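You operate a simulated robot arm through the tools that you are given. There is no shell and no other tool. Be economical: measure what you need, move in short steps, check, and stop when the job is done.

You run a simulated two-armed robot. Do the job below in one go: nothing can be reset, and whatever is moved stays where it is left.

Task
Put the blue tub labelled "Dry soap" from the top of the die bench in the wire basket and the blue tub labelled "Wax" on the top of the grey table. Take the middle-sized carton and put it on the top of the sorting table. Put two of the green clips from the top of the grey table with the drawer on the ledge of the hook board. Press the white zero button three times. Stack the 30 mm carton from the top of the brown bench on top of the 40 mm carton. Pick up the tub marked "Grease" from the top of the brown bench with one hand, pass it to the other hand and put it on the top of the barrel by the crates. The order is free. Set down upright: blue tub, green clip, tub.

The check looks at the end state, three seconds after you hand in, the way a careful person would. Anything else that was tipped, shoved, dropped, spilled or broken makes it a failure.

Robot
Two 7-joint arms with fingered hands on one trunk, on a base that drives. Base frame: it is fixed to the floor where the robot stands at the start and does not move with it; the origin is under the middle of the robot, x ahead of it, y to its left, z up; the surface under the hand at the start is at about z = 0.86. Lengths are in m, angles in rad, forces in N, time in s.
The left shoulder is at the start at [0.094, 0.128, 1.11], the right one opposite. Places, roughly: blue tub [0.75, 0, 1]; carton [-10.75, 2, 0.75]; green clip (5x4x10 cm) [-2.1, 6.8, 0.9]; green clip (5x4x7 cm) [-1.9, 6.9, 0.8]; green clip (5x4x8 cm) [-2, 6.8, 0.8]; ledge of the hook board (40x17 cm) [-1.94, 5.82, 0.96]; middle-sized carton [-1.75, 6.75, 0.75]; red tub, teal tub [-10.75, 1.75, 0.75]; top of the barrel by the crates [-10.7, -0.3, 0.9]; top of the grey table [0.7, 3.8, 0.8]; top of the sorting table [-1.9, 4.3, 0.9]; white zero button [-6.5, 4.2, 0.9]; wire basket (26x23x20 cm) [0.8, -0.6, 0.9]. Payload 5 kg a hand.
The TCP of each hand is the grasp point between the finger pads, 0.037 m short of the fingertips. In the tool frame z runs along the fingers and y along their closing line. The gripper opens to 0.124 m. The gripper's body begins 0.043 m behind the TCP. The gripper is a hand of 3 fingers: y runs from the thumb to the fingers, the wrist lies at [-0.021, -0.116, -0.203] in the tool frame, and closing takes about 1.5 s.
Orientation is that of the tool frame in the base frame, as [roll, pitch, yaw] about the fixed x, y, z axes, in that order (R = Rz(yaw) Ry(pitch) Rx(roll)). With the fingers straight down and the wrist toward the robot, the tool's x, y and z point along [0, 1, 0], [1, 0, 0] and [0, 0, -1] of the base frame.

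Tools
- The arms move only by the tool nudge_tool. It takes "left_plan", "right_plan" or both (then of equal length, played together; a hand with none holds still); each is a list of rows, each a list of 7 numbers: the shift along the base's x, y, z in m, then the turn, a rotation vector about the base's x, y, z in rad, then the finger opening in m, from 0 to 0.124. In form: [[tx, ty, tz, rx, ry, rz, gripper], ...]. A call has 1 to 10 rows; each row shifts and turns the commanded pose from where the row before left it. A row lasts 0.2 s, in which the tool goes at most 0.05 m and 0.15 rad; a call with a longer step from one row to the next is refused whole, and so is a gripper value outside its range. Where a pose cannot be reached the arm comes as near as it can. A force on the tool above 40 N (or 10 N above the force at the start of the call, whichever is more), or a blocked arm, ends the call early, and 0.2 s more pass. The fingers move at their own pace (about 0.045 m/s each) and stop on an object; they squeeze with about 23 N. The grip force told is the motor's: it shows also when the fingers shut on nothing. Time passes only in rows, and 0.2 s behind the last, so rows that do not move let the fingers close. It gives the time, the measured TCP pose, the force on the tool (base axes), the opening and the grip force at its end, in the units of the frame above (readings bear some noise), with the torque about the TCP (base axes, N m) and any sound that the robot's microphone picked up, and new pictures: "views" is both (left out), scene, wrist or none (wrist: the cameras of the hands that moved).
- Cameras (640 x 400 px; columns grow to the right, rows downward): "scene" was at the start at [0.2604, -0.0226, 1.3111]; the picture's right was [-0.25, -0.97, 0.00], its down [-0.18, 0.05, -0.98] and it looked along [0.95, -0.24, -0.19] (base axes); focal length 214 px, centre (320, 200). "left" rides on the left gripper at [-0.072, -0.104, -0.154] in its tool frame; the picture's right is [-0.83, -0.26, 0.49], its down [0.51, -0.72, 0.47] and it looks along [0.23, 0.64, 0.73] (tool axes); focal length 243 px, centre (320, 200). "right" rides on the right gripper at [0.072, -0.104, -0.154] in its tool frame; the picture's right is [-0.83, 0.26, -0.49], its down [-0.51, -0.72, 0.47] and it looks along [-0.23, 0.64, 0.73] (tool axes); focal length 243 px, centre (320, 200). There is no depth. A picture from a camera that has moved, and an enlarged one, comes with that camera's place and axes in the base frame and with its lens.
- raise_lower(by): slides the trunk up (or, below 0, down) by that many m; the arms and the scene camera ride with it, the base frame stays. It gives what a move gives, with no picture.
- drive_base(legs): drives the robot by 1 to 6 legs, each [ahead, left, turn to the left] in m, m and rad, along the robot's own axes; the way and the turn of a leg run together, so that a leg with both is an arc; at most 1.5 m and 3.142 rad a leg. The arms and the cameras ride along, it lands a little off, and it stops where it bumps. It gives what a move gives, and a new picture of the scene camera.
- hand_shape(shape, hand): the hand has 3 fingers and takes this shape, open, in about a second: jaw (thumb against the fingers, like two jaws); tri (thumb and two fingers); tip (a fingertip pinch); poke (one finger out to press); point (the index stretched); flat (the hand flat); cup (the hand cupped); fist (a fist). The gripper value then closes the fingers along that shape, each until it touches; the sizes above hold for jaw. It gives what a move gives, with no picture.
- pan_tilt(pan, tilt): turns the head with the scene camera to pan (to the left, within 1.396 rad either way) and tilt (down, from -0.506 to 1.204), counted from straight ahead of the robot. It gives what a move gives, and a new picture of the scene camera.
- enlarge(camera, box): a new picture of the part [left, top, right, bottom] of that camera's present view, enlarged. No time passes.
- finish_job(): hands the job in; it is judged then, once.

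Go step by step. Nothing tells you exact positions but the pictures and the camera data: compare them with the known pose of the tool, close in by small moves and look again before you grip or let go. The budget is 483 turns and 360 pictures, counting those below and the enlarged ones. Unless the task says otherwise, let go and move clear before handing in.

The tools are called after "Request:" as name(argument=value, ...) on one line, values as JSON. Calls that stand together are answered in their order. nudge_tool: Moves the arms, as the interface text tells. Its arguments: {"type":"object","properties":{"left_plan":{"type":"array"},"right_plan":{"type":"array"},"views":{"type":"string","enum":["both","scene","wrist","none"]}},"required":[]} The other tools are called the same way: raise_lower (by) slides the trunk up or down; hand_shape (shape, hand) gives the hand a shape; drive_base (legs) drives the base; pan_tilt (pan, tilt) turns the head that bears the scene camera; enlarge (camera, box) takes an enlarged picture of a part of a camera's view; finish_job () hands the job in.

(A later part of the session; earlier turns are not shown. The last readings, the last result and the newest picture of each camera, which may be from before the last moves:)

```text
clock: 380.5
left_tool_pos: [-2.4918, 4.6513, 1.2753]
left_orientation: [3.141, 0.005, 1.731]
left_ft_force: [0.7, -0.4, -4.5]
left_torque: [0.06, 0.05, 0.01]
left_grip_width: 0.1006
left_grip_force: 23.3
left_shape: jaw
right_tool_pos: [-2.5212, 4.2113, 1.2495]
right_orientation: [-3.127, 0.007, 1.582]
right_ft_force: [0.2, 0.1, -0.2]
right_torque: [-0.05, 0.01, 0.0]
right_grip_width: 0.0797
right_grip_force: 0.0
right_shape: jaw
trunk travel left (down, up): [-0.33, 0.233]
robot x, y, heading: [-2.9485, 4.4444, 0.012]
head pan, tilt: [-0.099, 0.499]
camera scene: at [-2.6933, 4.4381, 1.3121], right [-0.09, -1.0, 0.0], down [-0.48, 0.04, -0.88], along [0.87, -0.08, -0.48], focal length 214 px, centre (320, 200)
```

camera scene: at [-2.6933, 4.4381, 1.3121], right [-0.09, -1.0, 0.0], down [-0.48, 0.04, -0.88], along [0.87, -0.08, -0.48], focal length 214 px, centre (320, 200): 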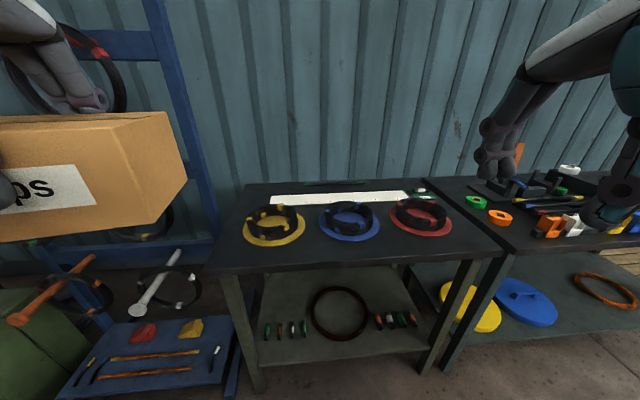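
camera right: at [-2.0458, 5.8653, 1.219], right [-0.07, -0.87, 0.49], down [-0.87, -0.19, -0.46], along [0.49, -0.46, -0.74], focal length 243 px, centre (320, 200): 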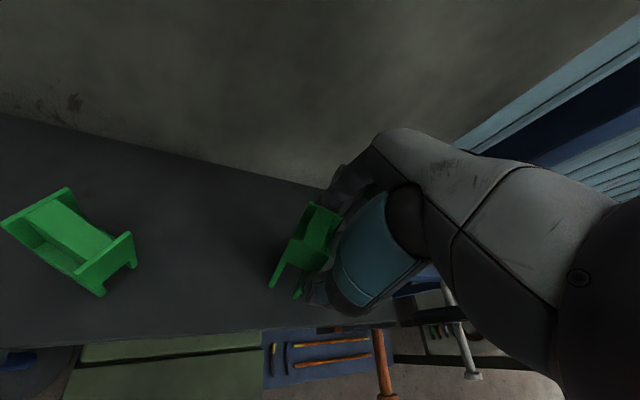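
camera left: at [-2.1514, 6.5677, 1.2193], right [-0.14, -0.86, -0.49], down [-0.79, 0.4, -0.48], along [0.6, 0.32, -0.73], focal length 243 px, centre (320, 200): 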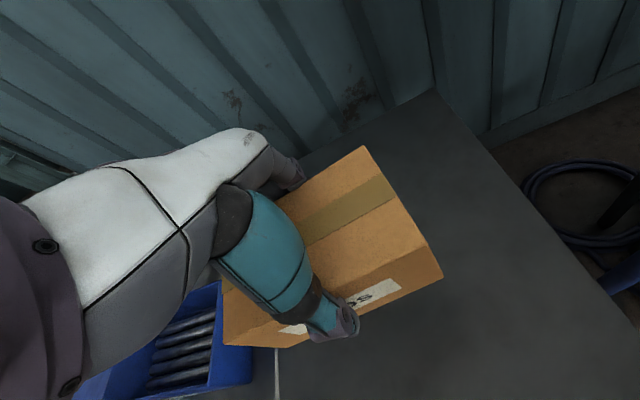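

I'll zoom in on the sorting table to find a free spot.

Request:
enlarge(camera="scene", box=[200, 160, 520, 290])

Request:
raise_lower(by=0.2)

Request:
pan_tilt(pan=-0.25, tilt=0.7)

Request:
enlarge(camera="scene", box=[180, 100, 420, 250])

```text
2.00 times, centred on (360, 225) of scene
camera zoom: at [-2.6933, 4.4381, 1.3121], right [-0.09, -1.0, 0.0], down [-0.48, 0.04, -0.88], along [0.87, -0.08, -0.48], focal length 429 px, centre (240, 150)
```

zoom: 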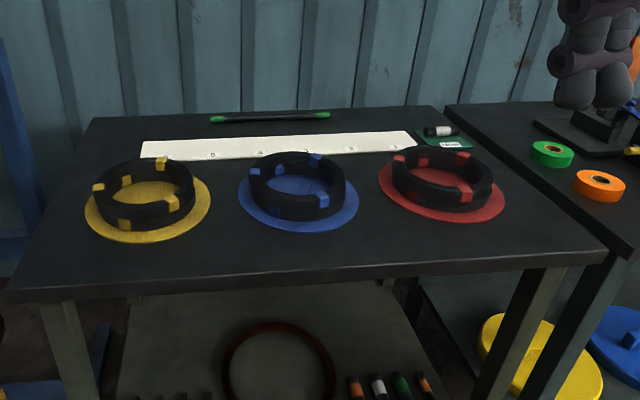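

```text
clock: 382.7
left_tool_pos: [-2.4909, 4.651, 1.4743]
left_orientation: [-3.141, 0.004, 1.728]
left_ft_force: [-0.2, 0.9, -4.4]
left_torque: [0.01, -0.02, -0.02]
left_grip_width: 0.1006
left_grip_force: 22.9
left_shape: jaw
right_tool_pos: [-2.521, 4.2123, 1.4477]
right_orientation: [-3.123, 0.008, 1.582]
right_ft_force: [-0.1, 0.0, -0.2]
right_torque: [0.01, 0.01, 0.02]
right_grip_width: 0.0797
right_grip_force: 0.0
right_shape: jaw
trunk travel left (down, up): [-0.53, 0.033]
robot x, y, heading: [-2.95, 4.4447, 0.006]
head pan, tilt: [-0.099, 0.499]
```

```text
clock: 383.4
left_tool_pos: [-2.4923, 4.6511, 1.4756]
left_orientation: [3.139, 0.004, 1.729]
left_ft_force: [-0.5, 0.0, -4.5]
left_torque: [0.02, 0.03, -0.03]
left_grip_width: 0.1004
left_grip_force: 22.8
left_shape: jaw
right_tool_pos: [-2.5214, 4.2114, 1.4482]
right_orientation: [-3.125, 0.007, 1.58]
right_ft_force: [-0.3, -0.4, 0.0]
right_torque: [0.01, 0.03, 0.06]
right_grip_width: 0.0799
right_grip_force: 0.0
right_shape: jaw
trunk travel left (down, up): [-0.53, 0.033]
robot x, y, heading: [-2.9473, 4.4432, 0.009]
head pan, tilt: [-0.25, 0.7]
camera scene: at [-2.7938, 4.4251, 1.5221], right [-0.24, -0.97, 0.0], down [-0.63, 0.15, -0.76], along [0.74, -0.18, -0.64], focal length 214 px, centre (320, 200)
```

scene: 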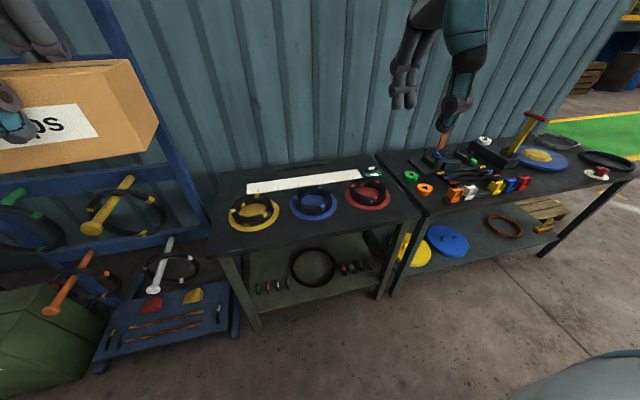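

```text
2.67 times, centred on (300, 175) of scene
camera zoom: at [-2.7938, 4.4251, 1.5221], right [-0.24, -0.97, 0.0], down [-0.63, 0.15, -0.76], along [0.74, -0.18, -0.64], focal length 572 px, centre (373, 267)
```

zoom: 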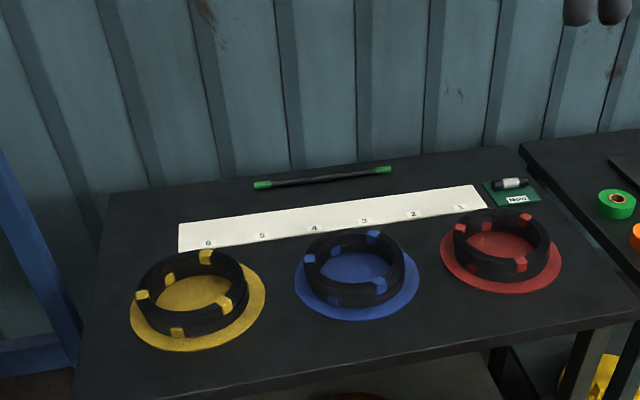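

Free space exists at the back-left of the table, about x −1.92..−1.76, y 4.60–4.70. I'll lower the trunk, drive in, and turn the carton lengthwise.

Request:
raise_lower(by=-0.2)

Request:
drive_base(legs=[[0.22, -0.02, -0.01]])

Request:
nudge_tool(left_plan=[[0.04, 0, 0, 0, 0, 0.1, 0.07], [0.04, 0, 0, 0, 0, 0.15, 0.07], [0.04, 0, 0, 0, 0, 0.15, 0.07], [0.04, 0, 0, 0, 0, 0.15, 0.07], [0.04, 0, 0, 0, 0, 0.15, 0.07], [0.04, 0, 0, 0, 0, 0.15, 0.07], [0.04, 0, 0, 0, 0, 0.15, 0.07], [0.03, 0, 0, 0, 0, 0.15, 0.07], [0.03, 0, 0, 0, 0, 0.15, 0.07], [0, 0, 0, 0, 0, 0.11, 0.07]], views="both")

```text
clock: 385.6
left_tool_pos: [-2.4928, 4.6513, 1.2743]
left_orientation: [3.137, 0.004, 1.729]
left_ft_force: [0.2, -0.2, -4.3]
left_torque: [0.01, -0.04, 0.0]
left_grip_width: 0.1006
left_grip_force: 23.2
left_shape: jaw
right_tool_pos: [-2.5226, 4.2112, 1.2474]
right_orientation: [-3.127, 0.007, 1.581]
right_ft_force: [-0.1, -0.3, 0.1]
right_torque: [0.0, 0.04, -0.02]
right_grip_width: 0.0798
right_grip_force: 0.0
right_shape: jaw
trunk travel left (down, up): [-0.33, 0.233]
robot x, y, heading: [-2.9482, 4.4458, 0.01]
head pan, tilt: [-0.25, 0.7]
```

```text
clock: 387.3
left_tool_pos: [-2.2727, 4.6278, 1.2764]
left_orientation: [3.138, 0.003, 1.72]
left_ft_force: [0.6, 0.3, -3.8]
left_torque: [0.02, -0.03, 0.0]
left_grip_width: 0.1004
left_grip_force: 23.4
left_shape: jaw
right_tool_pos: [-2.3075, 4.1883, 1.2496]
right_orientation: [-3.129, 0.006, 1.572]
right_ft_force: [0.5, 0.7, -0.3]
right_torque: [0.02, 0.0, 0.0]
right_grip_width: 0.0796
right_grip_force: 0.0
right_shape: jaw
trunk travel left (down, up): [-0.33, 0.233]
robot x, y, heading: [-2.7274, 4.4246, -0.0]
head pan, tilt: [-0.25, 0.7]
camera scene: at [-2.4846, 4.405, 1.2948], right [-0.25, -0.97, 0.0], down [-0.62, 0.16, -0.77], along [0.74, -0.19, -0.64], focal length 214 px, centre (320, 200)
```

scene: 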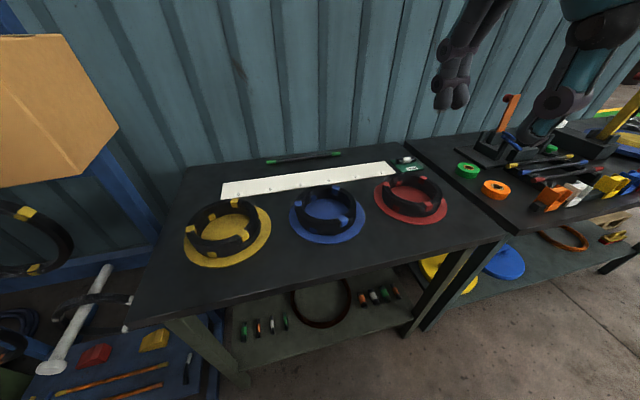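

```text
clock: 389.5
left_tool_pos: [-1.9314, 4.6271, 1.2759]
left_orientation: [3.138, 0.005, 3.13]
left_ft_force: [0.3, -0.3, -4.7]
left_torque: [-0.01, -0.03, -0.01]
left_grip_width: 0.1006
left_grip_force: 22.9
left_shape: jaw
right_tool_pos: [-2.3076, 4.1888, 1.2474]
right_orientation: [-3.128, 0.008, 1.572]
right_ft_force: [-0.1, 0.4, -0.2]
right_torque: [0.02, -0.02, -0.01]
right_grip_width: 0.0797
right_grip_force: 0.1
right_shape: jaw
trunk travel left (down, up): [-0.33, 0.233]
robot x, y, heading: [-2.7294, 4.4248, -0.004]
head pan, tilt: [-0.25, 0.7]
camera scene: at [-2.4835, 4.4042, 1.2946], right [-0.25, -0.97, 0.0], down [-0.62, 0.16, -0.76], along [0.74, -0.19, -0.64], focal length 214 px, centre (320, 200)
camera left: at [-1.86, 4.5217, 1.4292], right [0.83, -0.27, -0.49], down [-0.51, -0.71, -0.48], along [-0.22, 0.65, -0.73], focal length 243 px, centre (320, 200)
```

scene: 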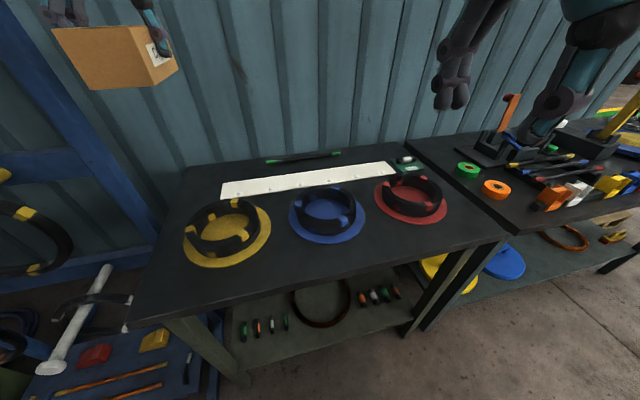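
left: 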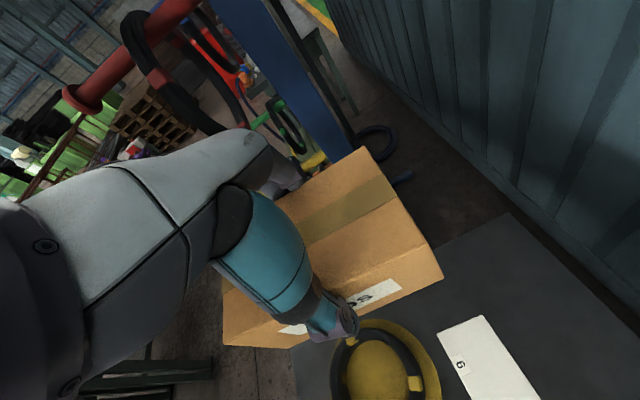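

Aligned lengthwise. I'll move to (-1.83, 4.655) and descend partway.

Request:
nudge_tool(left_plan=[[0.035, 0.009, 0, 0, 0, 0.01, 0.07], [0.035, 0.009, 0, 0, 0, 0, 0.07], [0.031, 0.01, 0, 0, 0, 0, 0.07], [0, 0, -0.045, 0, 0, 0, 0.07], [0, 0, -0.045, 0, 0, 0, 0.07], [0, 0, -0.045, 0, 0, 0, 0.07], [0, 0, -0.045, 0, 0, 0, 0.07], [0, 0, -0.045, 0, 0, 0, 0.07], [0, 0, -0.045, 0, 0, 0, 0.07], [0, 0, 0, 0, 0, 0, 0.07]], views="both")

Request:
enlarge(camera="scene", box=[120, 80, 320, 205])

```text
clock: 391.7
left_tool_pos: [-1.8308, 4.6562, 1.0048]
left_orientation: [3.139, 0.003, 3.139]
left_ft_force: [0.2, -0.2, -4.8]
left_torque: [0.02, -0.01, -0.02]
left_grip_width: 0.1005
left_grip_force: 22.7
left_shape: jaw
right_tool_pos: [-2.3073, 4.1882, 1.2483]
right_orientation: [-3.127, 0.006, 1.572]
right_ft_force: [0.0, -0.7, 0.7]
right_torque: [0.01, 0.01, -0.03]
right_grip_width: 0.0795
right_grip_force: 0.0
right_shape: jaw
trunk travel left (down, up): [-0.33, 0.233]
robot x, y, heading: [-2.7302, 4.4239, 0.001]
head pan, tilt: [-0.25, 0.7]
camera scene: at [-2.4837, 4.4047, 1.2946], right [-0.25, -0.97, 0.0], down [-0.62, 0.16, -0.77], along [0.74, -0.19, -0.64], focal length 214 px, centre (320, 200)
camera left: at [-1.7582, 4.5501, 1.1586], right [0.83, -0.26, -0.49], down [-0.51, -0.72, -0.48], along [-0.23, 0.64, -0.73], focal length 243 px, centre (320, 200)
```

scene: 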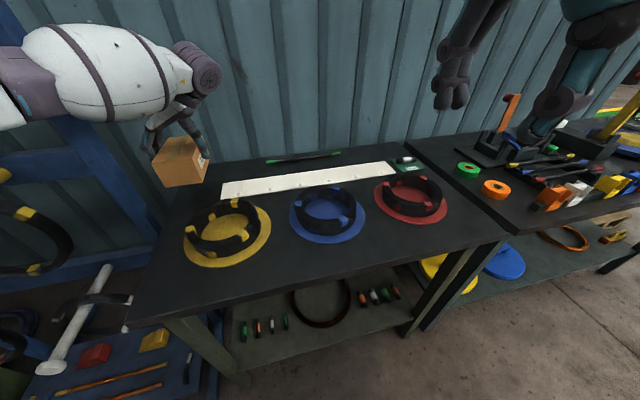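
left: 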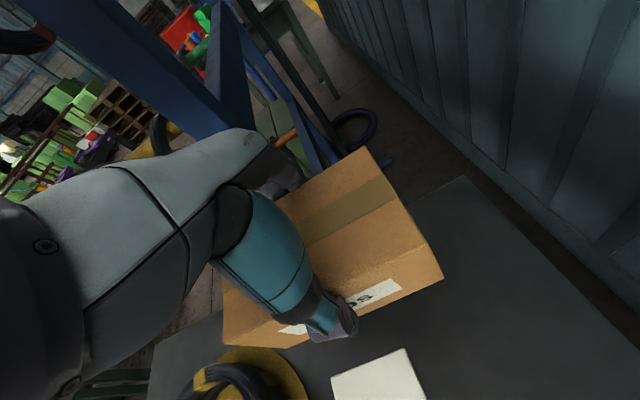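

```text
3.20 times, centred on (220, 142) of scene
camera zoom: at [-2.4837, 4.4047, 1.2946], right [-0.25, -0.97, 0.0], down [-0.62, 0.16, -0.77], along [0.74, -0.19, -0.64], focal length 686 px, centre (640, 384)
```

zoom: 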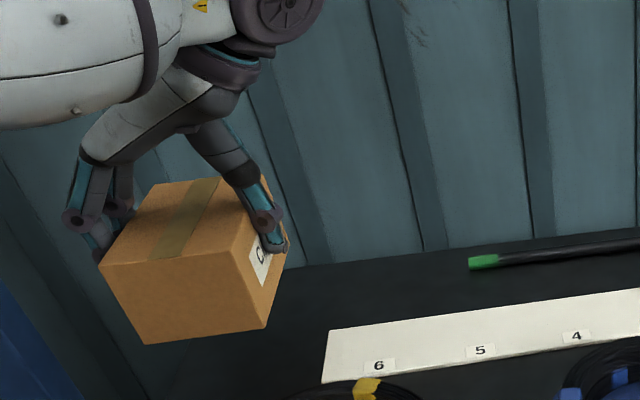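

The margins look fine. Lowering.

Request:
nudge_tool(left_plan=[[0, 0, -0.03, 0, 0, 0, 0.07], [0, 0, -0.025, 0, 0, 0, 0.07], [0, 0, -0.01, 0, 0, 0, 0.07], [0, 0, -0.006, 0, 0, 0, 0.07], [0, 0, 0, 0, 0, 0, 0.07]], views="none")

Request:
enlarge(camera="scene", box=[120, 100, 280, 220])

```text
clock: 392.9
left_tool_pos: [-1.8325, 4.6553, 0.9338]
left_orientation: [3.139, 0.003, 3.138]
left_ft_force: [-0.1, -0.6, -4.4]
left_torque: [-0.01, 0.0, -0.01]
left_grip_width: 0.1005
left_grip_force: 22.6
left_shape: jaw
right_tool_pos: [-2.3044, 4.1885, 1.2483]
right_orientation: [-3.127, 0.006, 1.572]
right_ft_force: [0.2, -0.9, 0.3]
right_torque: [-0.03, 0.04, 0.02]
right_grip_width: 0.0798
right_grip_force: 0.0
right_shape: jaw
trunk travel left (down, up): [-0.33, 0.233]
robot x, y, heading: [-2.7257, 4.4234, 0.002]
head pan, tilt: [-0.25, 0.7]
```

```text
3.33 times, centred on (200, 160) of scene
camera zoom: at [-2.4829, 4.4048, 1.2944], right [-0.25, -0.97, 0.0], down [-0.62, 0.16, -0.76], along [0.74, -0.19, -0.64], focal length 715 px, centre (720, 333)
```

zoom: 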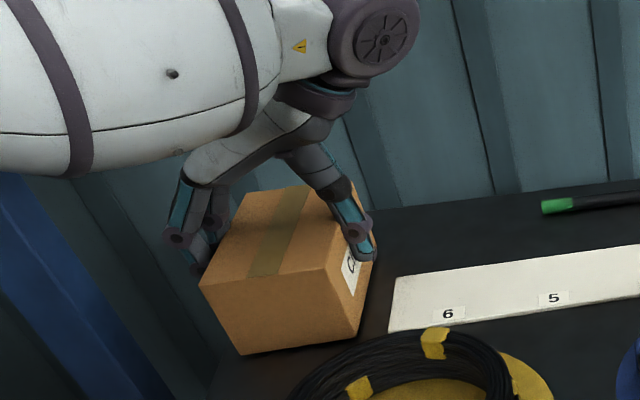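

Request:
nudge_tool(left_plan=[[0, 0, -0.005, 0, 0, 0, 0.07], [0, 0, -0.005, 0, 0, 0, 0.07], [0, 0, -0.004, 0, 0, 0, 0.07], [0, 0, 0, 0, 0, 0, 0.07]], views="none")

```text
clock: 393.9
left_tool_pos: [-1.8305, 4.6554, 0.9299]
left_orientation: [3.137, 0.014, 3.139]
left_ft_force: [-6.1, -2.0, 21.7]
left_torque: [0.99, 0.07, 0.1]
left_grip_width: 0.0997
left_grip_force: 22.9
left_shape: jaw
right_tool_pos: [-2.3083, 4.1877, 1.2479]
right_orientation: [-3.13, 0.007, 1.571]
right_ft_force: [1.1, 0.6, -0.2]
right_torque: [-0.02, 0.05, -0.01]
right_grip_width: 0.0796
right_grip_force: 0.0
right_shape: jaw
trunk travel left (down, up): [-0.33, 0.233]
robot x, y, heading: [-2.7288, 4.4268, -0.001]
head pan, tilt: [-0.25, 0.7]
stopped in row 4 (left hand): the force on the tool passed its limit at 42 N (the readings are from after the stop); the commanded pose is now the measured one
```

Contact with the table. I'll release and rise.

Request:
nudge_tool(left_plan=[[0, 0, 0.002, 0, 0, 0, 0.08], [0, 0, 0, 0, 0, 0, 0.11], [0, 0, 0, 0, 0, 0, 0.124], [0, 0, 0, 0, 0, 0, 0.124], [0, 0, 0.02, 0, 0, 0, 0.124], [0, 0, 0.04, 0, 0, 0, 0.124], [0, 0, 0.045, 0, 0, 0, 0.124], [0, 0, 0.045, 0, 0, 0, 0.124], [0, 0, 0.045, 0, 0, 0, 0.124], [0, 0, 0.045, 0, 0, 0, 0.124]], views="both")

Request:
enlarge(camera="scene", box=[120, 100, 280, 220])

```text
clock: 396.1
left_tool_pos: [-1.8303, 4.6569, 1.166]
left_orientation: [3.14, 0.009, 3.141]
left_ft_force: [-0.5, -0.5, -0.5]
left_torque: [0.01, -0.04, 0.0]
left_grip_width: 0.1242
left_grip_force: 0.1
left_shape: jaw
right_tool_pos: [-2.3067, 4.1879, 1.2479]
right_orientation: [-3.127, 0.006, 1.571]
right_ft_force: [0.0, -0.7, 0.2]
right_torque: [0.02, -0.02, -0.01]
right_grip_width: 0.0798
right_grip_force: 0.0
right_shape: jaw
trunk travel left (down, up): [-0.33, 0.233]
robot x, y, heading: [-2.7257, 4.4265, -0.001]
head pan, tilt: [-0.25, 0.7]
camera scene: at [-2.4844, 4.4036, 1.2947], right [-0.25, -0.97, 0.0], down [-0.62, 0.16, -0.77], along [0.74, -0.19, -0.64], focal length 214 px, centre (320, 200)
camera left: at [-1.7572, 4.5523, 1.3204], right [0.83, -0.26, -0.48], down [-0.5, -0.72, -0.48], along [-0.22, 0.64, -0.73], focal length 243 px, centre (320, 200)
```

scene: 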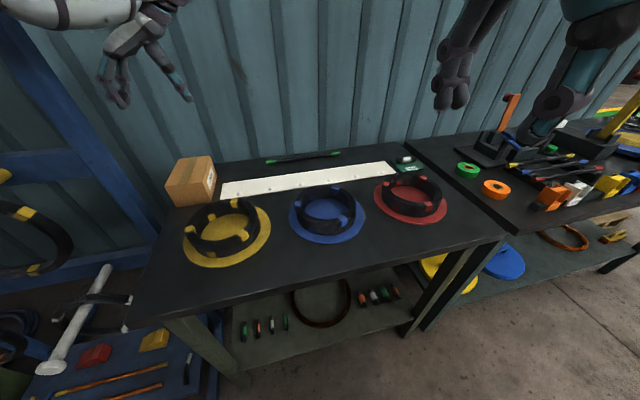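
left: 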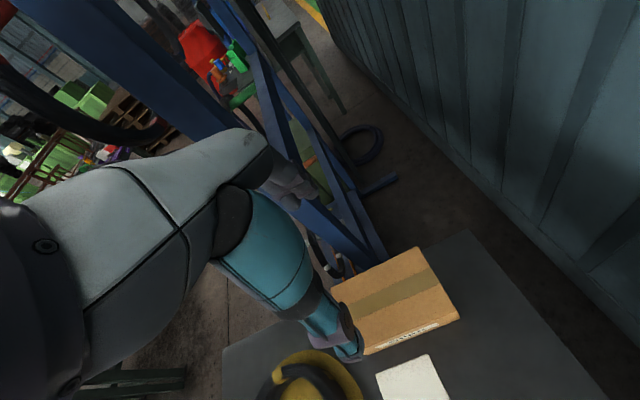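

```text
3.33 times, centred on (200, 160) of scene
camera zoom: at [-2.4844, 4.4036, 1.2947], right [-0.25, -0.97, 0.0], down [-0.62, 0.16, -0.77], along [0.74, -0.19, -0.64], focal length 715 px, centre (720, 333)
```

zoom: 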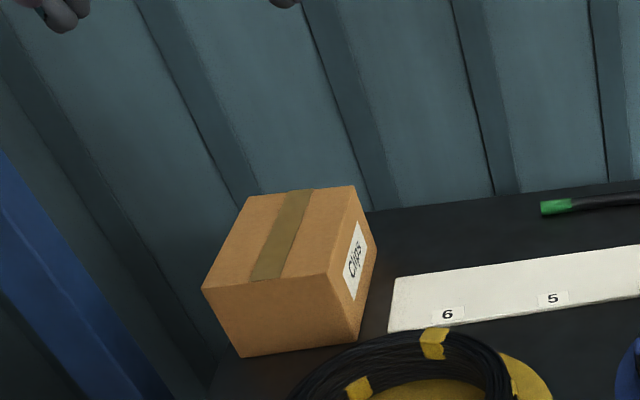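

The carton stands on the sorting table. Next is the zero button at about (-6.5, 4.2). I'll back out, go south and look west.

Request:
drive_base(legs=[[-0.25, 0, 0]])

Request:
nudge_tool(left_plan=[[-0.03, 0, 0.02, 0, 0, -0.15, 0.124], [-0.03, 0, 0.02, 0, 0, -0.15, 0.124], [-0.03, 0, 0.02, 0, 0, -0.15, 0.124], [-0.03, 0, 0.02, 0, 0, -0.15, 0.124], [-0.03, 0, 0.02, 0, 0, -0.15, 0.124], [-0.03, 0, 0.02, 0, 0, -0.15, 0.124], [-0.03, 0, 0, 0, 0, -0.15, 0.124], [-0.03, 0, 0, 0, 0, -0.15, 0.124], [-0.03, 0, 0, 0, 0, -0.15, 0.124], [-0.03, 0, 0, 0, 0, -0.15, 0.124]], views="none")

Request:
drive_base(legs=[[0, -1.4, 0], [0, -1.4, 0], [0, -0.3, 0]])

```text
clock: 397.9
left_tool_pos: [-2.0724, 4.6527, 1.1639]
left_orientation: [3.138, 0.008, 3.133]
left_ft_force: [0.6, -0.8, -0.2]
left_torque: [0.0, 0.03, 0.01]
left_grip_width: 0.1239
left_grip_force: 0.0
left_shape: jaw
right_tool_pos: [-2.5541, 4.1872, 1.2471]
right_orientation: [-3.125, 0.007, 1.566]
right_ft_force: [-0.8, 0.4, -0.7]
right_torque: [-0.02, 0.0, -0.01]
right_grip_width: 0.0796
right_grip_force: 0.0
right_shape: jaw
trunk travel left (down, up): [-0.33, 0.233]
robot x, y, heading: [-2.9775, 4.4256, -0.009]
head pan, tilt: [-0.25, 0.7]
camera scene: at [-2.7293, 4.4038, 1.2941], right [-0.25, -0.97, 0.0], down [-0.62, 0.16, -0.76], along [0.74, -0.19, -0.65], focal length 214 px, centre (320, 200)
```

scene: 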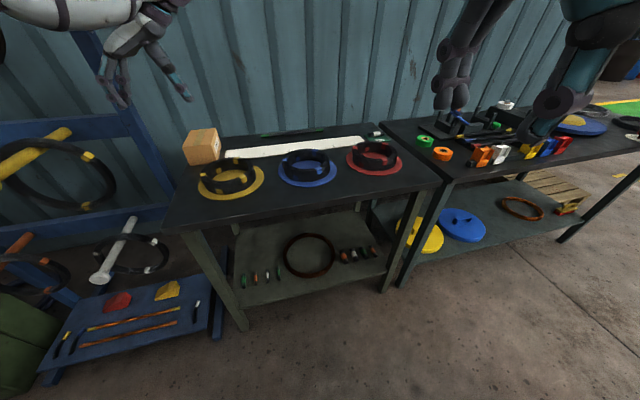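

```text
clock: 400.1
left_tool_pos: [-2.3744, 4.654, 1.285]
left_orientation: [3.138, 0.008, 1.632]
left_ft_force: [0.5, 0.2, 0.3]
left_torque: [0.01, -0.01, -0.01]
left_grip_width: 0.1241
left_grip_force: 0.1
left_shape: jaw
right_tool_pos: [-2.555, 4.1884, 1.2484]
right_orientation: [-3.127, 0.009, 1.564]
right_ft_force: [0.2, -0.1, 0.1]
right_torque: [-0.06, 0.0, 0.0]
right_grip_width: 0.0797
right_grip_force: 0.1
right_shape: jaw
trunk travel left (down, up): [-0.33, 0.233]
robot x, y, heading: [-2.9782, 4.4234, -0.008]
head pan, tilt: [-0.25, 0.7]
```

```text
clock: 426.9
left_tool_pos: [-2.281, 1.6635, 1.2836]
left_orientation: [3.139, 0.01, 1.716]
left_ft_force: [0.2, 0.4, 0.2]
left_torque: [0.03, -0.01, 0.01]
left_grip_width: 0.1238
left_grip_force: 0.1
left_shape: jaw
right_tool_pos: [-2.4226, 1.1846, 1.2472]
right_orientation: [-3.127, 0.007, 1.648]
right_ft_force: [-0.3, 0.4, -0.3]
right_torque: [-0.01, 0.0, -0.01]
right_grip_width: 0.08
right_grip_force: 0.1
right_shape: jaw
trunk travel left (down, up): [-0.33, 0.233]
robot x, y, heading: [-2.8628, 1.3891, 0.078]
head pan, tilt: [-0.25, 0.7]
camera scene: at [-2.6159, 1.3863, 1.2945], right [-0.17, -0.98, 0.0], down [-0.63, 0.11, -0.77], along [0.75, -0.13, -0.64], focal length 214 px, centre (320, 200)
```

scene: 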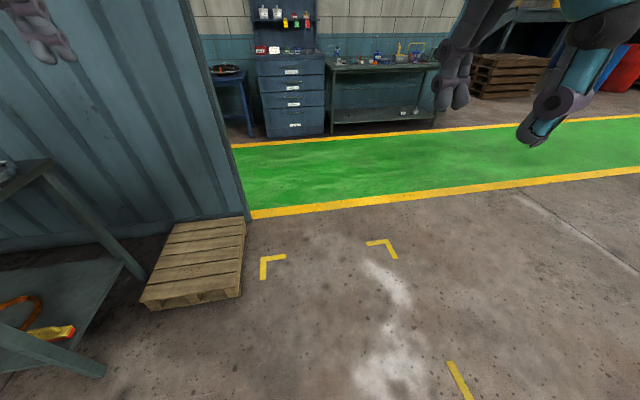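

Now I'll turn to face west and look.

Request:
drive_base(legs=[[0, -0.4, 0], [0, 0, 3.0]])

Request:
pan_tilt(pan=-0.3, tilt=0.2)

Request:
pan_tilt(pan=0.4, tilt=0.2)

```text
clock: 438.0
left_tool_pos: [-3.4462, 0.8027, 1.2839]
left_orientation: [3.137, 0.011, -1.567]
left_ft_force: [-0.8, 0.4, -0.2]
left_torque: [-0.04, 0.0, 0.03]
left_grip_width: 0.1238
left_grip_force: 0.1
left_shape: jaw
right_tool_pos: [-3.2387, 1.2585, 1.2478]
right_orientation: [-3.127, 0.009, -1.639]
right_ft_force: [-0.5, 0.0, 0.6]
right_torque: [-0.03, 0.02, -0.03]
right_grip_width: 0.0796
right_grip_force: 0.1
right_shape: jaw
trunk travel left (down, up): [-0.33, 0.233]
robot x, y, heading: [-2.8309, 0.9936, 3.075]
head pan, tilt: [-0.25, 0.7]
camera scene: at [-3.077, 1.0311, 1.2945], right [0.31, 0.95, 0.0], down [0.61, -0.2, -0.76], along [-0.73, 0.24, -0.64], focal length 214 px, centre (320, 200)
```

scene: 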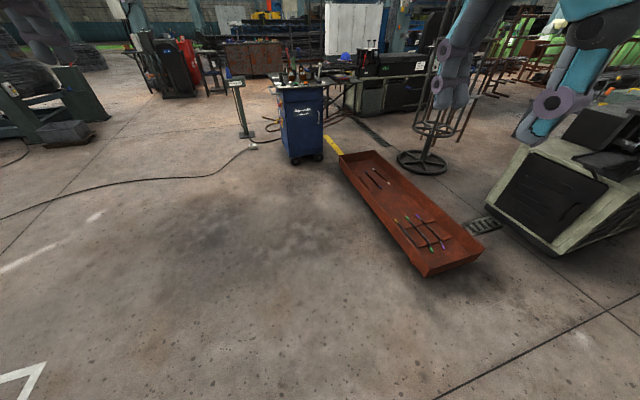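

```text
clock: 438.9
left_tool_pos: [-3.4464, 0.8037, 1.2845]
left_orientation: [3.139, 0.011, -1.566]
left_ft_force: [0.6, -0.5, 0.9]
left_torque: [-0.01, 0.01, 0.05]
left_grip_width: 0.1239
left_grip_force: 0.1
left_shape: jaw
right_tool_pos: [-3.2379, 1.2582, 1.2474]
right_orientation: [-3.128, 0.006, -1.637]
right_ft_force: [0.0, -0.8, -0.1]
right_torque: [0.01, 0.03, -0.01]
right_grip_width: 0.0797
right_grip_force: 0.0
right_shape: jaw
trunk travel left (down, up): [-0.33, 0.233]
robot x, y, heading: [-2.829, 0.9963, 3.077]
head pan, tilt: [-0.3, 0.201]
camera scene: at [-3.0833, 1.0381, 1.3398], right [0.36, 0.93, 0.0], down [0.19, -0.07, -0.98], along [-0.91, 0.35, -0.2], focal length 214 px, centre (320, 200)
```

scene: 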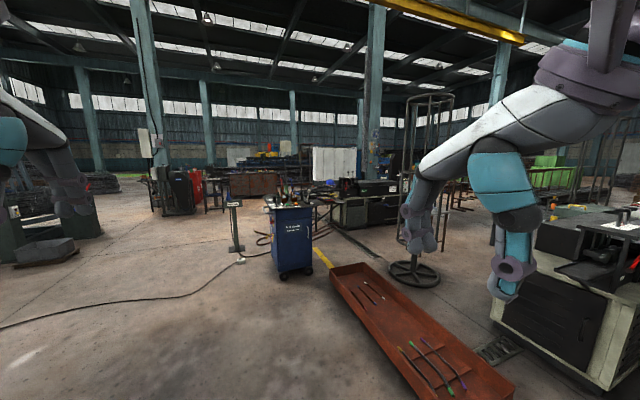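

```text
clock: 440.0
left_tool_pos: [-3.446, 0.8028, 1.2832]
left_orientation: [3.136, 0.014, -1.566]
left_ft_force: [-0.3, 0.2, 0.2]
left_torque: [-0.03, 0.03, 0.02]
left_grip_width: 0.1238
left_grip_force: 0.0
left_shape: jaw
right_tool_pos: [-3.238, 1.2577, 1.2472]
right_orientation: [-3.127, 0.005, -1.637]
right_ft_force: [-0.6, 0.1, 0.7]
right_torque: [0.0, 0.01, 0.0]
right_grip_width: 0.0797
right_grip_force: 0.0
right_shape: jaw
trunk travel left (down, up): [-0.33, 0.233]
robot x, y, heading: [-2.8295, 0.9883, 3.072]
head pan, tilt: [0.4, 0.201]
camera scene: at [-3.0844, 0.9743, 1.3399], right [-0.33, 0.95, 0.0], down [0.19, 0.07, -0.98], along [-0.93, -0.32, -0.2], focal length 214 px, centre (320, 200)
```

scene: 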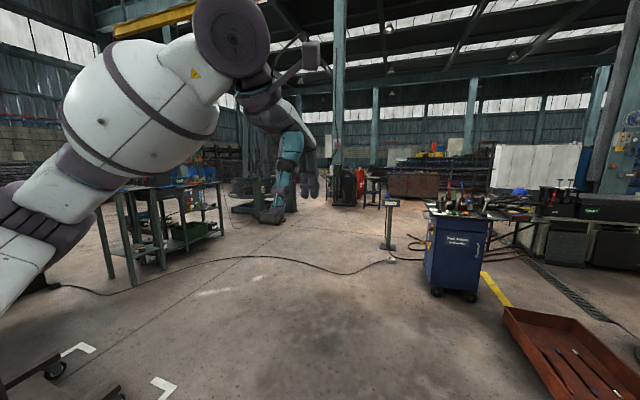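

Request:
pan_tilt(pan=-0.55, tilt=0.2)

Request:
enlarge(camera="scene", box=[140, 130, 380, 280])

```text
clock: 441.2
left_tool_pos: [-3.4455, 0.8022, 1.2846]
left_orientation: [3.138, 0.009, -1.567]
left_ft_force: [0.8, 0.7, 0.2]
left_torque: [0.03, -0.04, 0.02]
left_grip_width: 0.1238
left_grip_force: 0.1
left_shape: jaw
right_tool_pos: [-3.238, 1.2587, 1.2483]
right_orientation: [-3.128, 0.007, -1.638]
right_ft_force: [0.8, -0.3, 0.9]
right_torque: [0.02, 0.02, -0.02]
right_grip_width: 0.0797
right_grip_force: 0.2
right_shape: jaw
trunk travel left (down, up): [-0.33, 0.233]
robot x, y, heading: [-2.8342, 0.9914, 3.071]
head pan, tilt: [-0.55, 0.201]
camera scene: at [-3.0724, 1.0585, 1.3399], right [0.58, 0.82, 0.0], down [0.16, -0.12, -0.98], along [-0.8, 0.57, -0.2], focal length 214 px, centre (320, 200)
```

scene: 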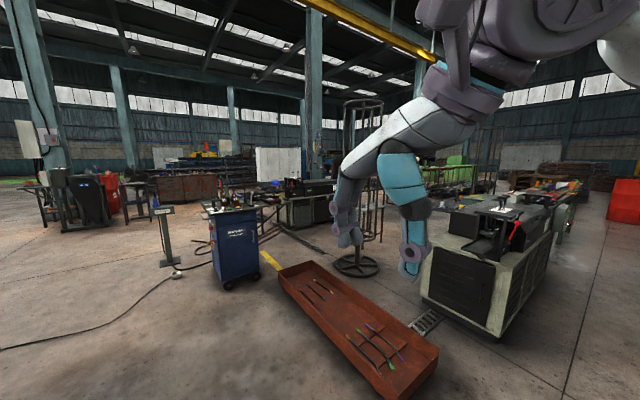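

```text
2.67 times, centred on (260, 205) of scene
camera zoom: at [-3.0724, 1.0585, 1.3399], right [0.58, 0.82, 0.0], down [0.16, -0.12, -0.98], along [-0.8, 0.57, -0.2], focal length 572 px, centre (480, 187)
```

zoom: 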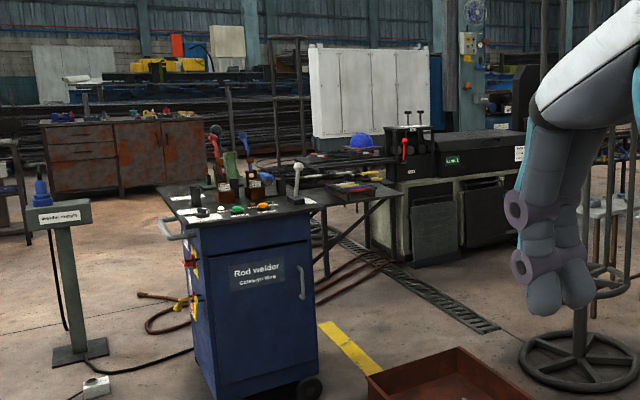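

Direct paths are blocked by the red tray and the machines, so I'll go west along y≈0.5 and survey from there.

Request:
drive_base(legs=[[0, 0.4, 0.07], [1.4, 0, 0]])

Request:
pan_tilt(pan=-0.2, tilt=0.25)

Request:
pan_tilt(pan=-0.9, tilt=0.25)

```text
clock: 451.9
left_tool_pos: [-4.8516, 0.3699, 1.285]
left_orientation: [3.138, 0.01, -1.512]
left_ft_force: [0.1, 0.4, 0.7]
left_torque: [-0.02, 0.03, -0.02]
left_grip_width: 0.1241
left_grip_force: 0.0
left_shape: jaw
right_tool_pos: [-4.6678, 0.8341, 1.2482]
right_orientation: [-3.128, 0.006, -1.581]
right_ft_force: [-0.1, 0.0, 0.6]
right_torque: [0.02, -0.01, 0.0]
right_grip_width: 0.0796
right_grip_force: 0.0
right_shape: jaw
trunk travel left (down, up): [-0.33, 0.233]
robot x, y, heading: [-4.2495, 0.5947, 3.129]
head pan, tilt: [-0.55, 0.201]
camera scene: at [-4.4916, 0.6443, 1.34], right [0.53, 0.85, 0.0], down [0.17, -0.11, -0.98], along [-0.83, 0.52, -0.2], focal length 214 px, centre (320, 200)
```

scene: 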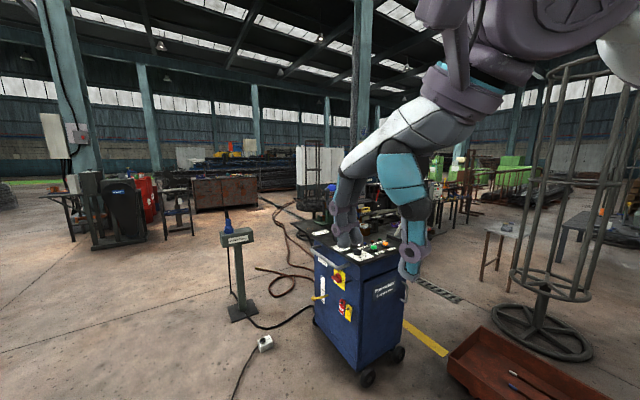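

```text
clock: 452.8
left_tool_pos: [-4.8516, 0.3681, 1.2843]
left_orientation: [3.137, 0.011, -1.514]
left_ft_force: [0.2, 0.2, 0.4]
left_torque: [-0.02, -0.03, 0.0]
left_grip_width: 0.1236
left_grip_force: 0.1
left_shape: jaw
right_tool_pos: [-4.668, 0.8339, 1.248]
right_orientation: [-3.128, 0.009, -1.581]
right_ft_force: [0.1, -0.2, 0.6]
right_torque: [0.02, 0.0, -0.04]
right_grip_width: 0.0796
right_grip_force: 0.1
right_shape: jaw
trunk travel left (down, up): [-0.33, 0.233]
robot x, y, heading: [-4.2472, 0.5873, 3.127]
head pan, tilt: [-0.201, 0.25]
camera scene: at [-4.5045, 0.6144, 1.3353], right [0.21, 0.98, 0.0], down [0.24, -0.05, -0.97], along [-0.95, 0.2, -0.25], focal length 214 px, centre (320, 200)
```

scene: 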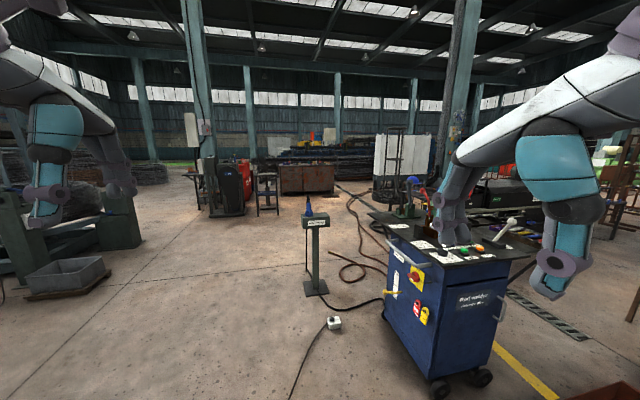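

```text
clock: 453.8
left_tool_pos: [-4.8509, 0.3691, 1.2833]
left_orientation: [3.139, 0.009, -1.514]
left_ft_force: [0.6, -0.1, 1.2]
left_torque: [-0.02, 0.0, 0.0]
left_grip_width: 0.124
left_grip_force: 0.0
left_shape: jaw
right_tool_pos: [-4.6683, 0.8339, 1.2472]
right_orientation: [-3.129, 0.007, -1.581]
right_ft_force: [-0.4, 0.0, 0.5]
right_torque: [0.01, 0.01, -0.01]
right_grip_width: 0.0797
right_grip_force: 0.1
right_shape: jaw
trunk travel left (down, up): [-0.33, 0.233]
robot x, y, heading: [-4.2486, 0.5932, 3.13]
head pan, tilt: [-0.901, 0.25]
camera scene: at [-4.4703, 0.6685, 1.3354], right [0.79, 0.61, 0.0], down [0.15, -0.2, -0.97], along [-0.59, 0.77, -0.25], focal length 214 px, centre (320, 200)
```

scene: 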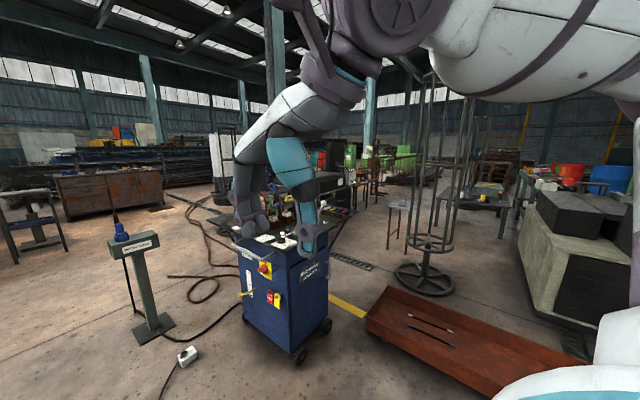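

Request:
enlarge(camera="scene", box=[290, 130, 450, 230])

```text
4.00 times, centred on (370, 180) of scene
camera zoom: at [-4.4703, 0.6685, 1.3354], right [0.79, 0.61, 0.0], down [0.15, -0.2, -0.97], along [-0.59, 0.77, -0.25], focal length 858 px, centre (120, 280)
```

zoom: 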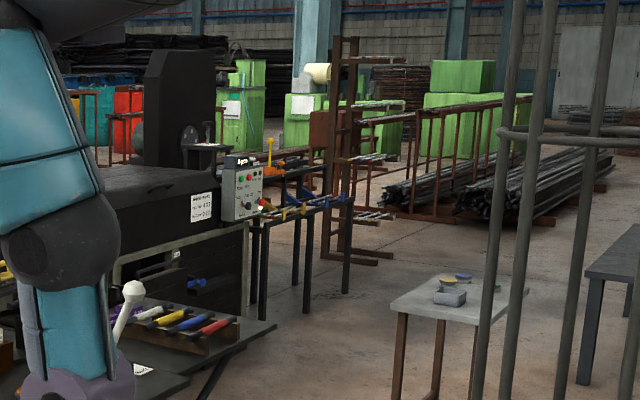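

The zero panel sits on the east side of a machine hemmed in by other things. I'll do the brown bench first, to the west, and approach the panel later. Driving west.

Request:
drive_base(legs=[[0, 0.45, 0], [1.5, 0, 0], [1.4, 0, 0]])

Request:
pan_tilt(pan=-0.2, tilt=0.3)

Request:
pan_tilt(pan=-1.3, tilt=0.25)

```text
clock: 471.9
left_tool_pos: [-7.7525, -0.0733, 1.2848]
left_orientation: [3.138, 0.011, -1.516]
left_ft_force: [-0.8, 0.1, 0.3]
left_torque: [0.0, 0.01, -0.01]
left_grip_width: 0.1239
left_grip_force: 0.0
left_shape: jaw
right_tool_pos: [-7.5685, 0.3923, 1.249]
right_orientation: [-3.129, 0.009, -1.582]
right_ft_force: [-0.3, 0.3, -0.4]
right_torque: [0.0, 0.0, -0.06]
right_grip_width: 0.0797
right_grip_force: 0.0
right_shape: jaw
trunk travel left (down, up): [-0.33, 0.233]
robot x, y, heading: [-7.1471, 0.1493, 3.128]
head pan, tilt: [-0.901, 0.25]
camera scene: at [-7.3707, 0.2265, 1.3354], right [0.79, 0.61, 0.0], down [0.15, -0.2, -0.97], along [-0.59, 0.77, -0.25], focal length 214 px, centre (320, 200)
```

scene: 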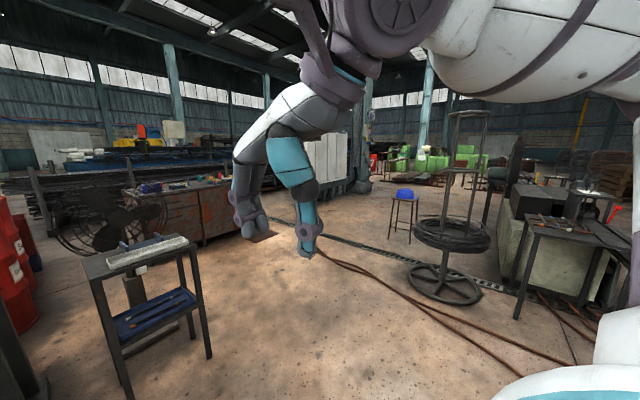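

```text
clock: 473.0
left_tool_pos: [-7.7519, -0.0724, 1.2837]
left_orientation: [3.137, 0.011, -1.515]
left_ft_force: [0.1, 0.6, -0.3]
left_torque: [-0.02, 0.02, 0.03]
left_grip_width: 0.1238
left_grip_force: 0.1
left_shape: jaw
right_tool_pos: [-7.5689, 0.3924, 1.2491]
right_orientation: [-3.129, 0.009, -1.583]
right_ft_force: [-0.1, -0.3, 0.6]
right_torque: [-0.02, 0.01, 0.03]
right_grip_width: 0.0795
right_grip_force: 0.0
right_shape: jaw
trunk travel left (down, up): [-0.33, 0.233]
robot x, y, heading: [-7.1527, 0.149, 3.13]
head pan, tilt: [-0.201, 0.3]
camera scene: at [-7.4051, 0.1724, 1.3307], right [0.21, 0.98, 0.0], down [0.29, -0.06, -0.96], along [-0.93, 0.2, -0.3], focal length 214 px, centre (320, 200)
```

scene: 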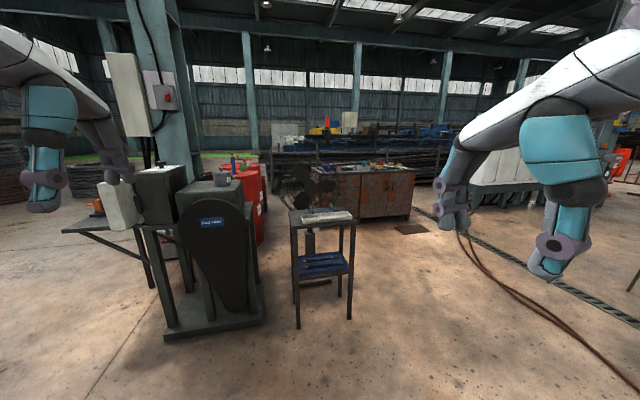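

```text
clock: 474.3
left_tool_pos: [-7.7522, -0.0731, 1.2846]
left_orientation: [3.137, 0.011, -1.514]
left_ft_force: [-0.2, -0.7, -0.6]
left_torque: [0.03, -0.02, -0.01]
left_grip_width: 0.124
left_grip_force: 0.0
left_shape: jaw
right_tool_pos: [-7.5684, 0.3925, 1.2483]
right_orientation: [-3.128, 0.008, -1.583]
right_ft_force: [0.0, 0.7, -0.5]
right_torque: [-0.01, -0.01, -0.03]
right_grip_width: 0.0798
right_grip_force: 0.2
right_shape: jaw
trunk travel left (down, up): [-0.33, 0.233]
robot x, y, heading: [-7.1525, 0.1501, 3.128]
head pan, tilt: [-1.3, 0.25]
camera scene: at [-7.3379, 0.2429, 1.3354], right [0.97, 0.26, 0.0], down [0.06, -0.24, -0.97], along [-0.25, 0.94, -0.25], focal length 214 px, centre (320, 200)
```

scene: 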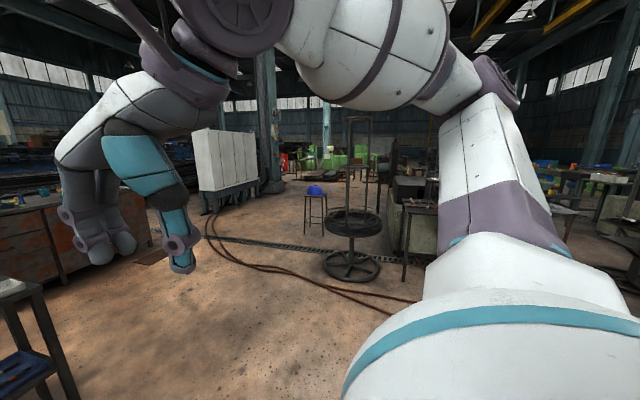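

The brown bench is ahead on the right, with tools on top. I'll drive diagonally toward it, past the small stand.

Request:
drive_base(legs=[[0.8, -1.1, 0], [1.3, -0.5, 0.0]])

Request:
pan_tilt(pan=0.0, tilt=0.45)

```text
clock: 490.7
left_tool_pos: [-9.813, 1.5255, 1.2846]
left_orientation: [3.137, 0.011, -1.492]
left_ft_force: [-0.3, 0.2, 0.5]
left_torque: [0.01, 0.02, 0.0]
left_grip_width: 0.124
left_grip_force: 0.1
left_shape: jaw
right_tool_pos: [-9.6372, 1.9949, 1.248]
right_orientation: [-3.127, 0.009, -1.559]
right_ft_force: [0.3, 0.3, 0.4]
right_torque: [0.03, 0.01, 0.02]
right_grip_width: 0.0798
right_grip_force: 0.1
right_shape: jaw
trunk travel left (down, up): [-0.33, 0.233]
robot x, y, heading: [-9.2159, 1.762, -3.134]
head pan, tilt: [-1.3, 0.25]
camera scene: at [-9.4043, 1.8505, 1.3354], right [0.96, 0.28, 0.0], down [0.07, -0.24, -0.97], along [-0.27, 0.93, -0.25], focal length 214 px, centre (320, 200)
```

scene: 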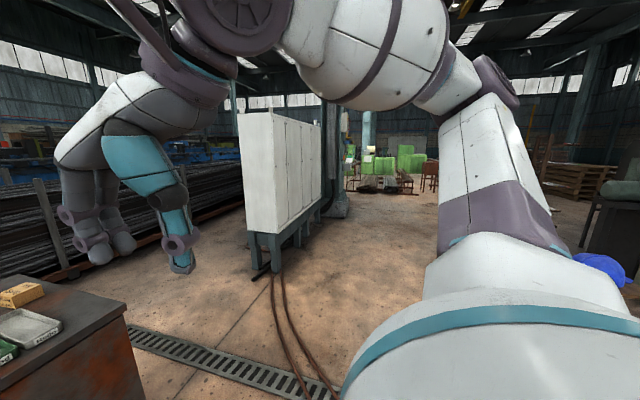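

```text
clock: 492.2
left_tool_pos: [-9.8124, 1.5253, 1.284]
left_orientation: [3.139, 0.01, -1.492]
left_ft_force: [0.2, 0.8, -0.1]
left_torque: [-0.01, -0.03, 0.0]
left_grip_width: 0.1238
left_grip_force: 0.0
left_shape: jaw
right_tool_pos: [-9.6391, 1.9944, 1.2474]
right_orientation: [-3.127, 0.009, -1.56]
right_ft_force: [-0.1, 0.1, 0.5]
right_torque: [0.0, -0.01, 0.01]
right_grip_width: 0.0796
right_grip_force: 0.1
right_shape: jaw
trunk travel left (down, up): [-0.33, 0.233]
robot x, y, heading: [-9.2134, 1.7612, -3.133]
head pan, tilt: [0.0, 0.45]
camera scene: at [-9.4707, 1.76, 1.3167], right [-0.01, 1.0, 0.0], down [0.44, 0.0, -0.9], along [-0.9, -0.01, -0.44], focal length 214 px, centre (320, 200)
```

scene: 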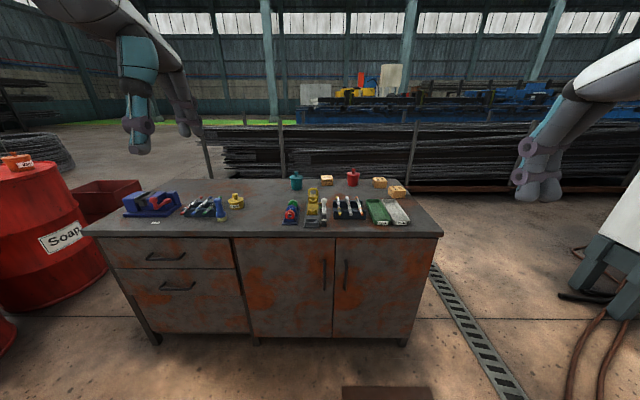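

I see a teal tub, a red tub and three small cartons. I'll zoom in on the labels.

Request:
enlarge(camera="scene", box=[270, 160, 430, 240])

Request:
enlarge(camera="scene", box=[0, 130, 200, 300])

```text
4.00 times, centred on (350, 200) of scene
camera zoom: at [-9.4707, 1.76, 1.3167], right [-0.01, 1.0, 0.0], down [0.44, 0.0, -0.9], along [-0.9, -0.01, -0.44], focal length 858 px, centre (200, 200)
```

zoom: 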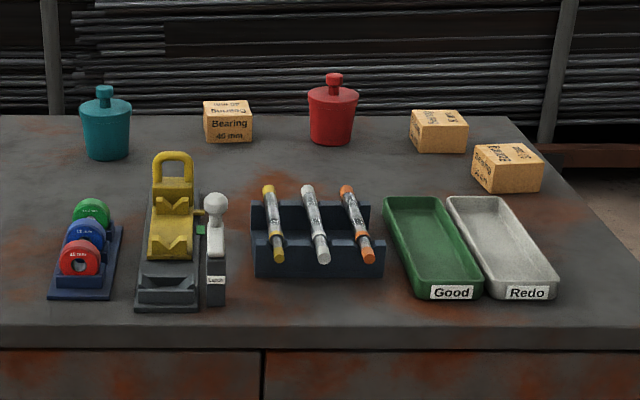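

```text
2.35 times, centred on (100, 215) of scene
camera zoom: at [-9.4707, 1.76, 1.3167], right [-0.01, 1.0, 0.0], down [0.44, 0.0, -0.9], along [-0.9, -0.01, -0.44], focal length 505 px, centre (838, 165)
```

zoom: 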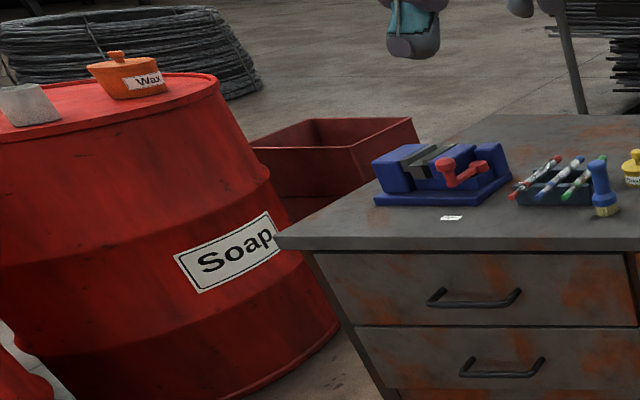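

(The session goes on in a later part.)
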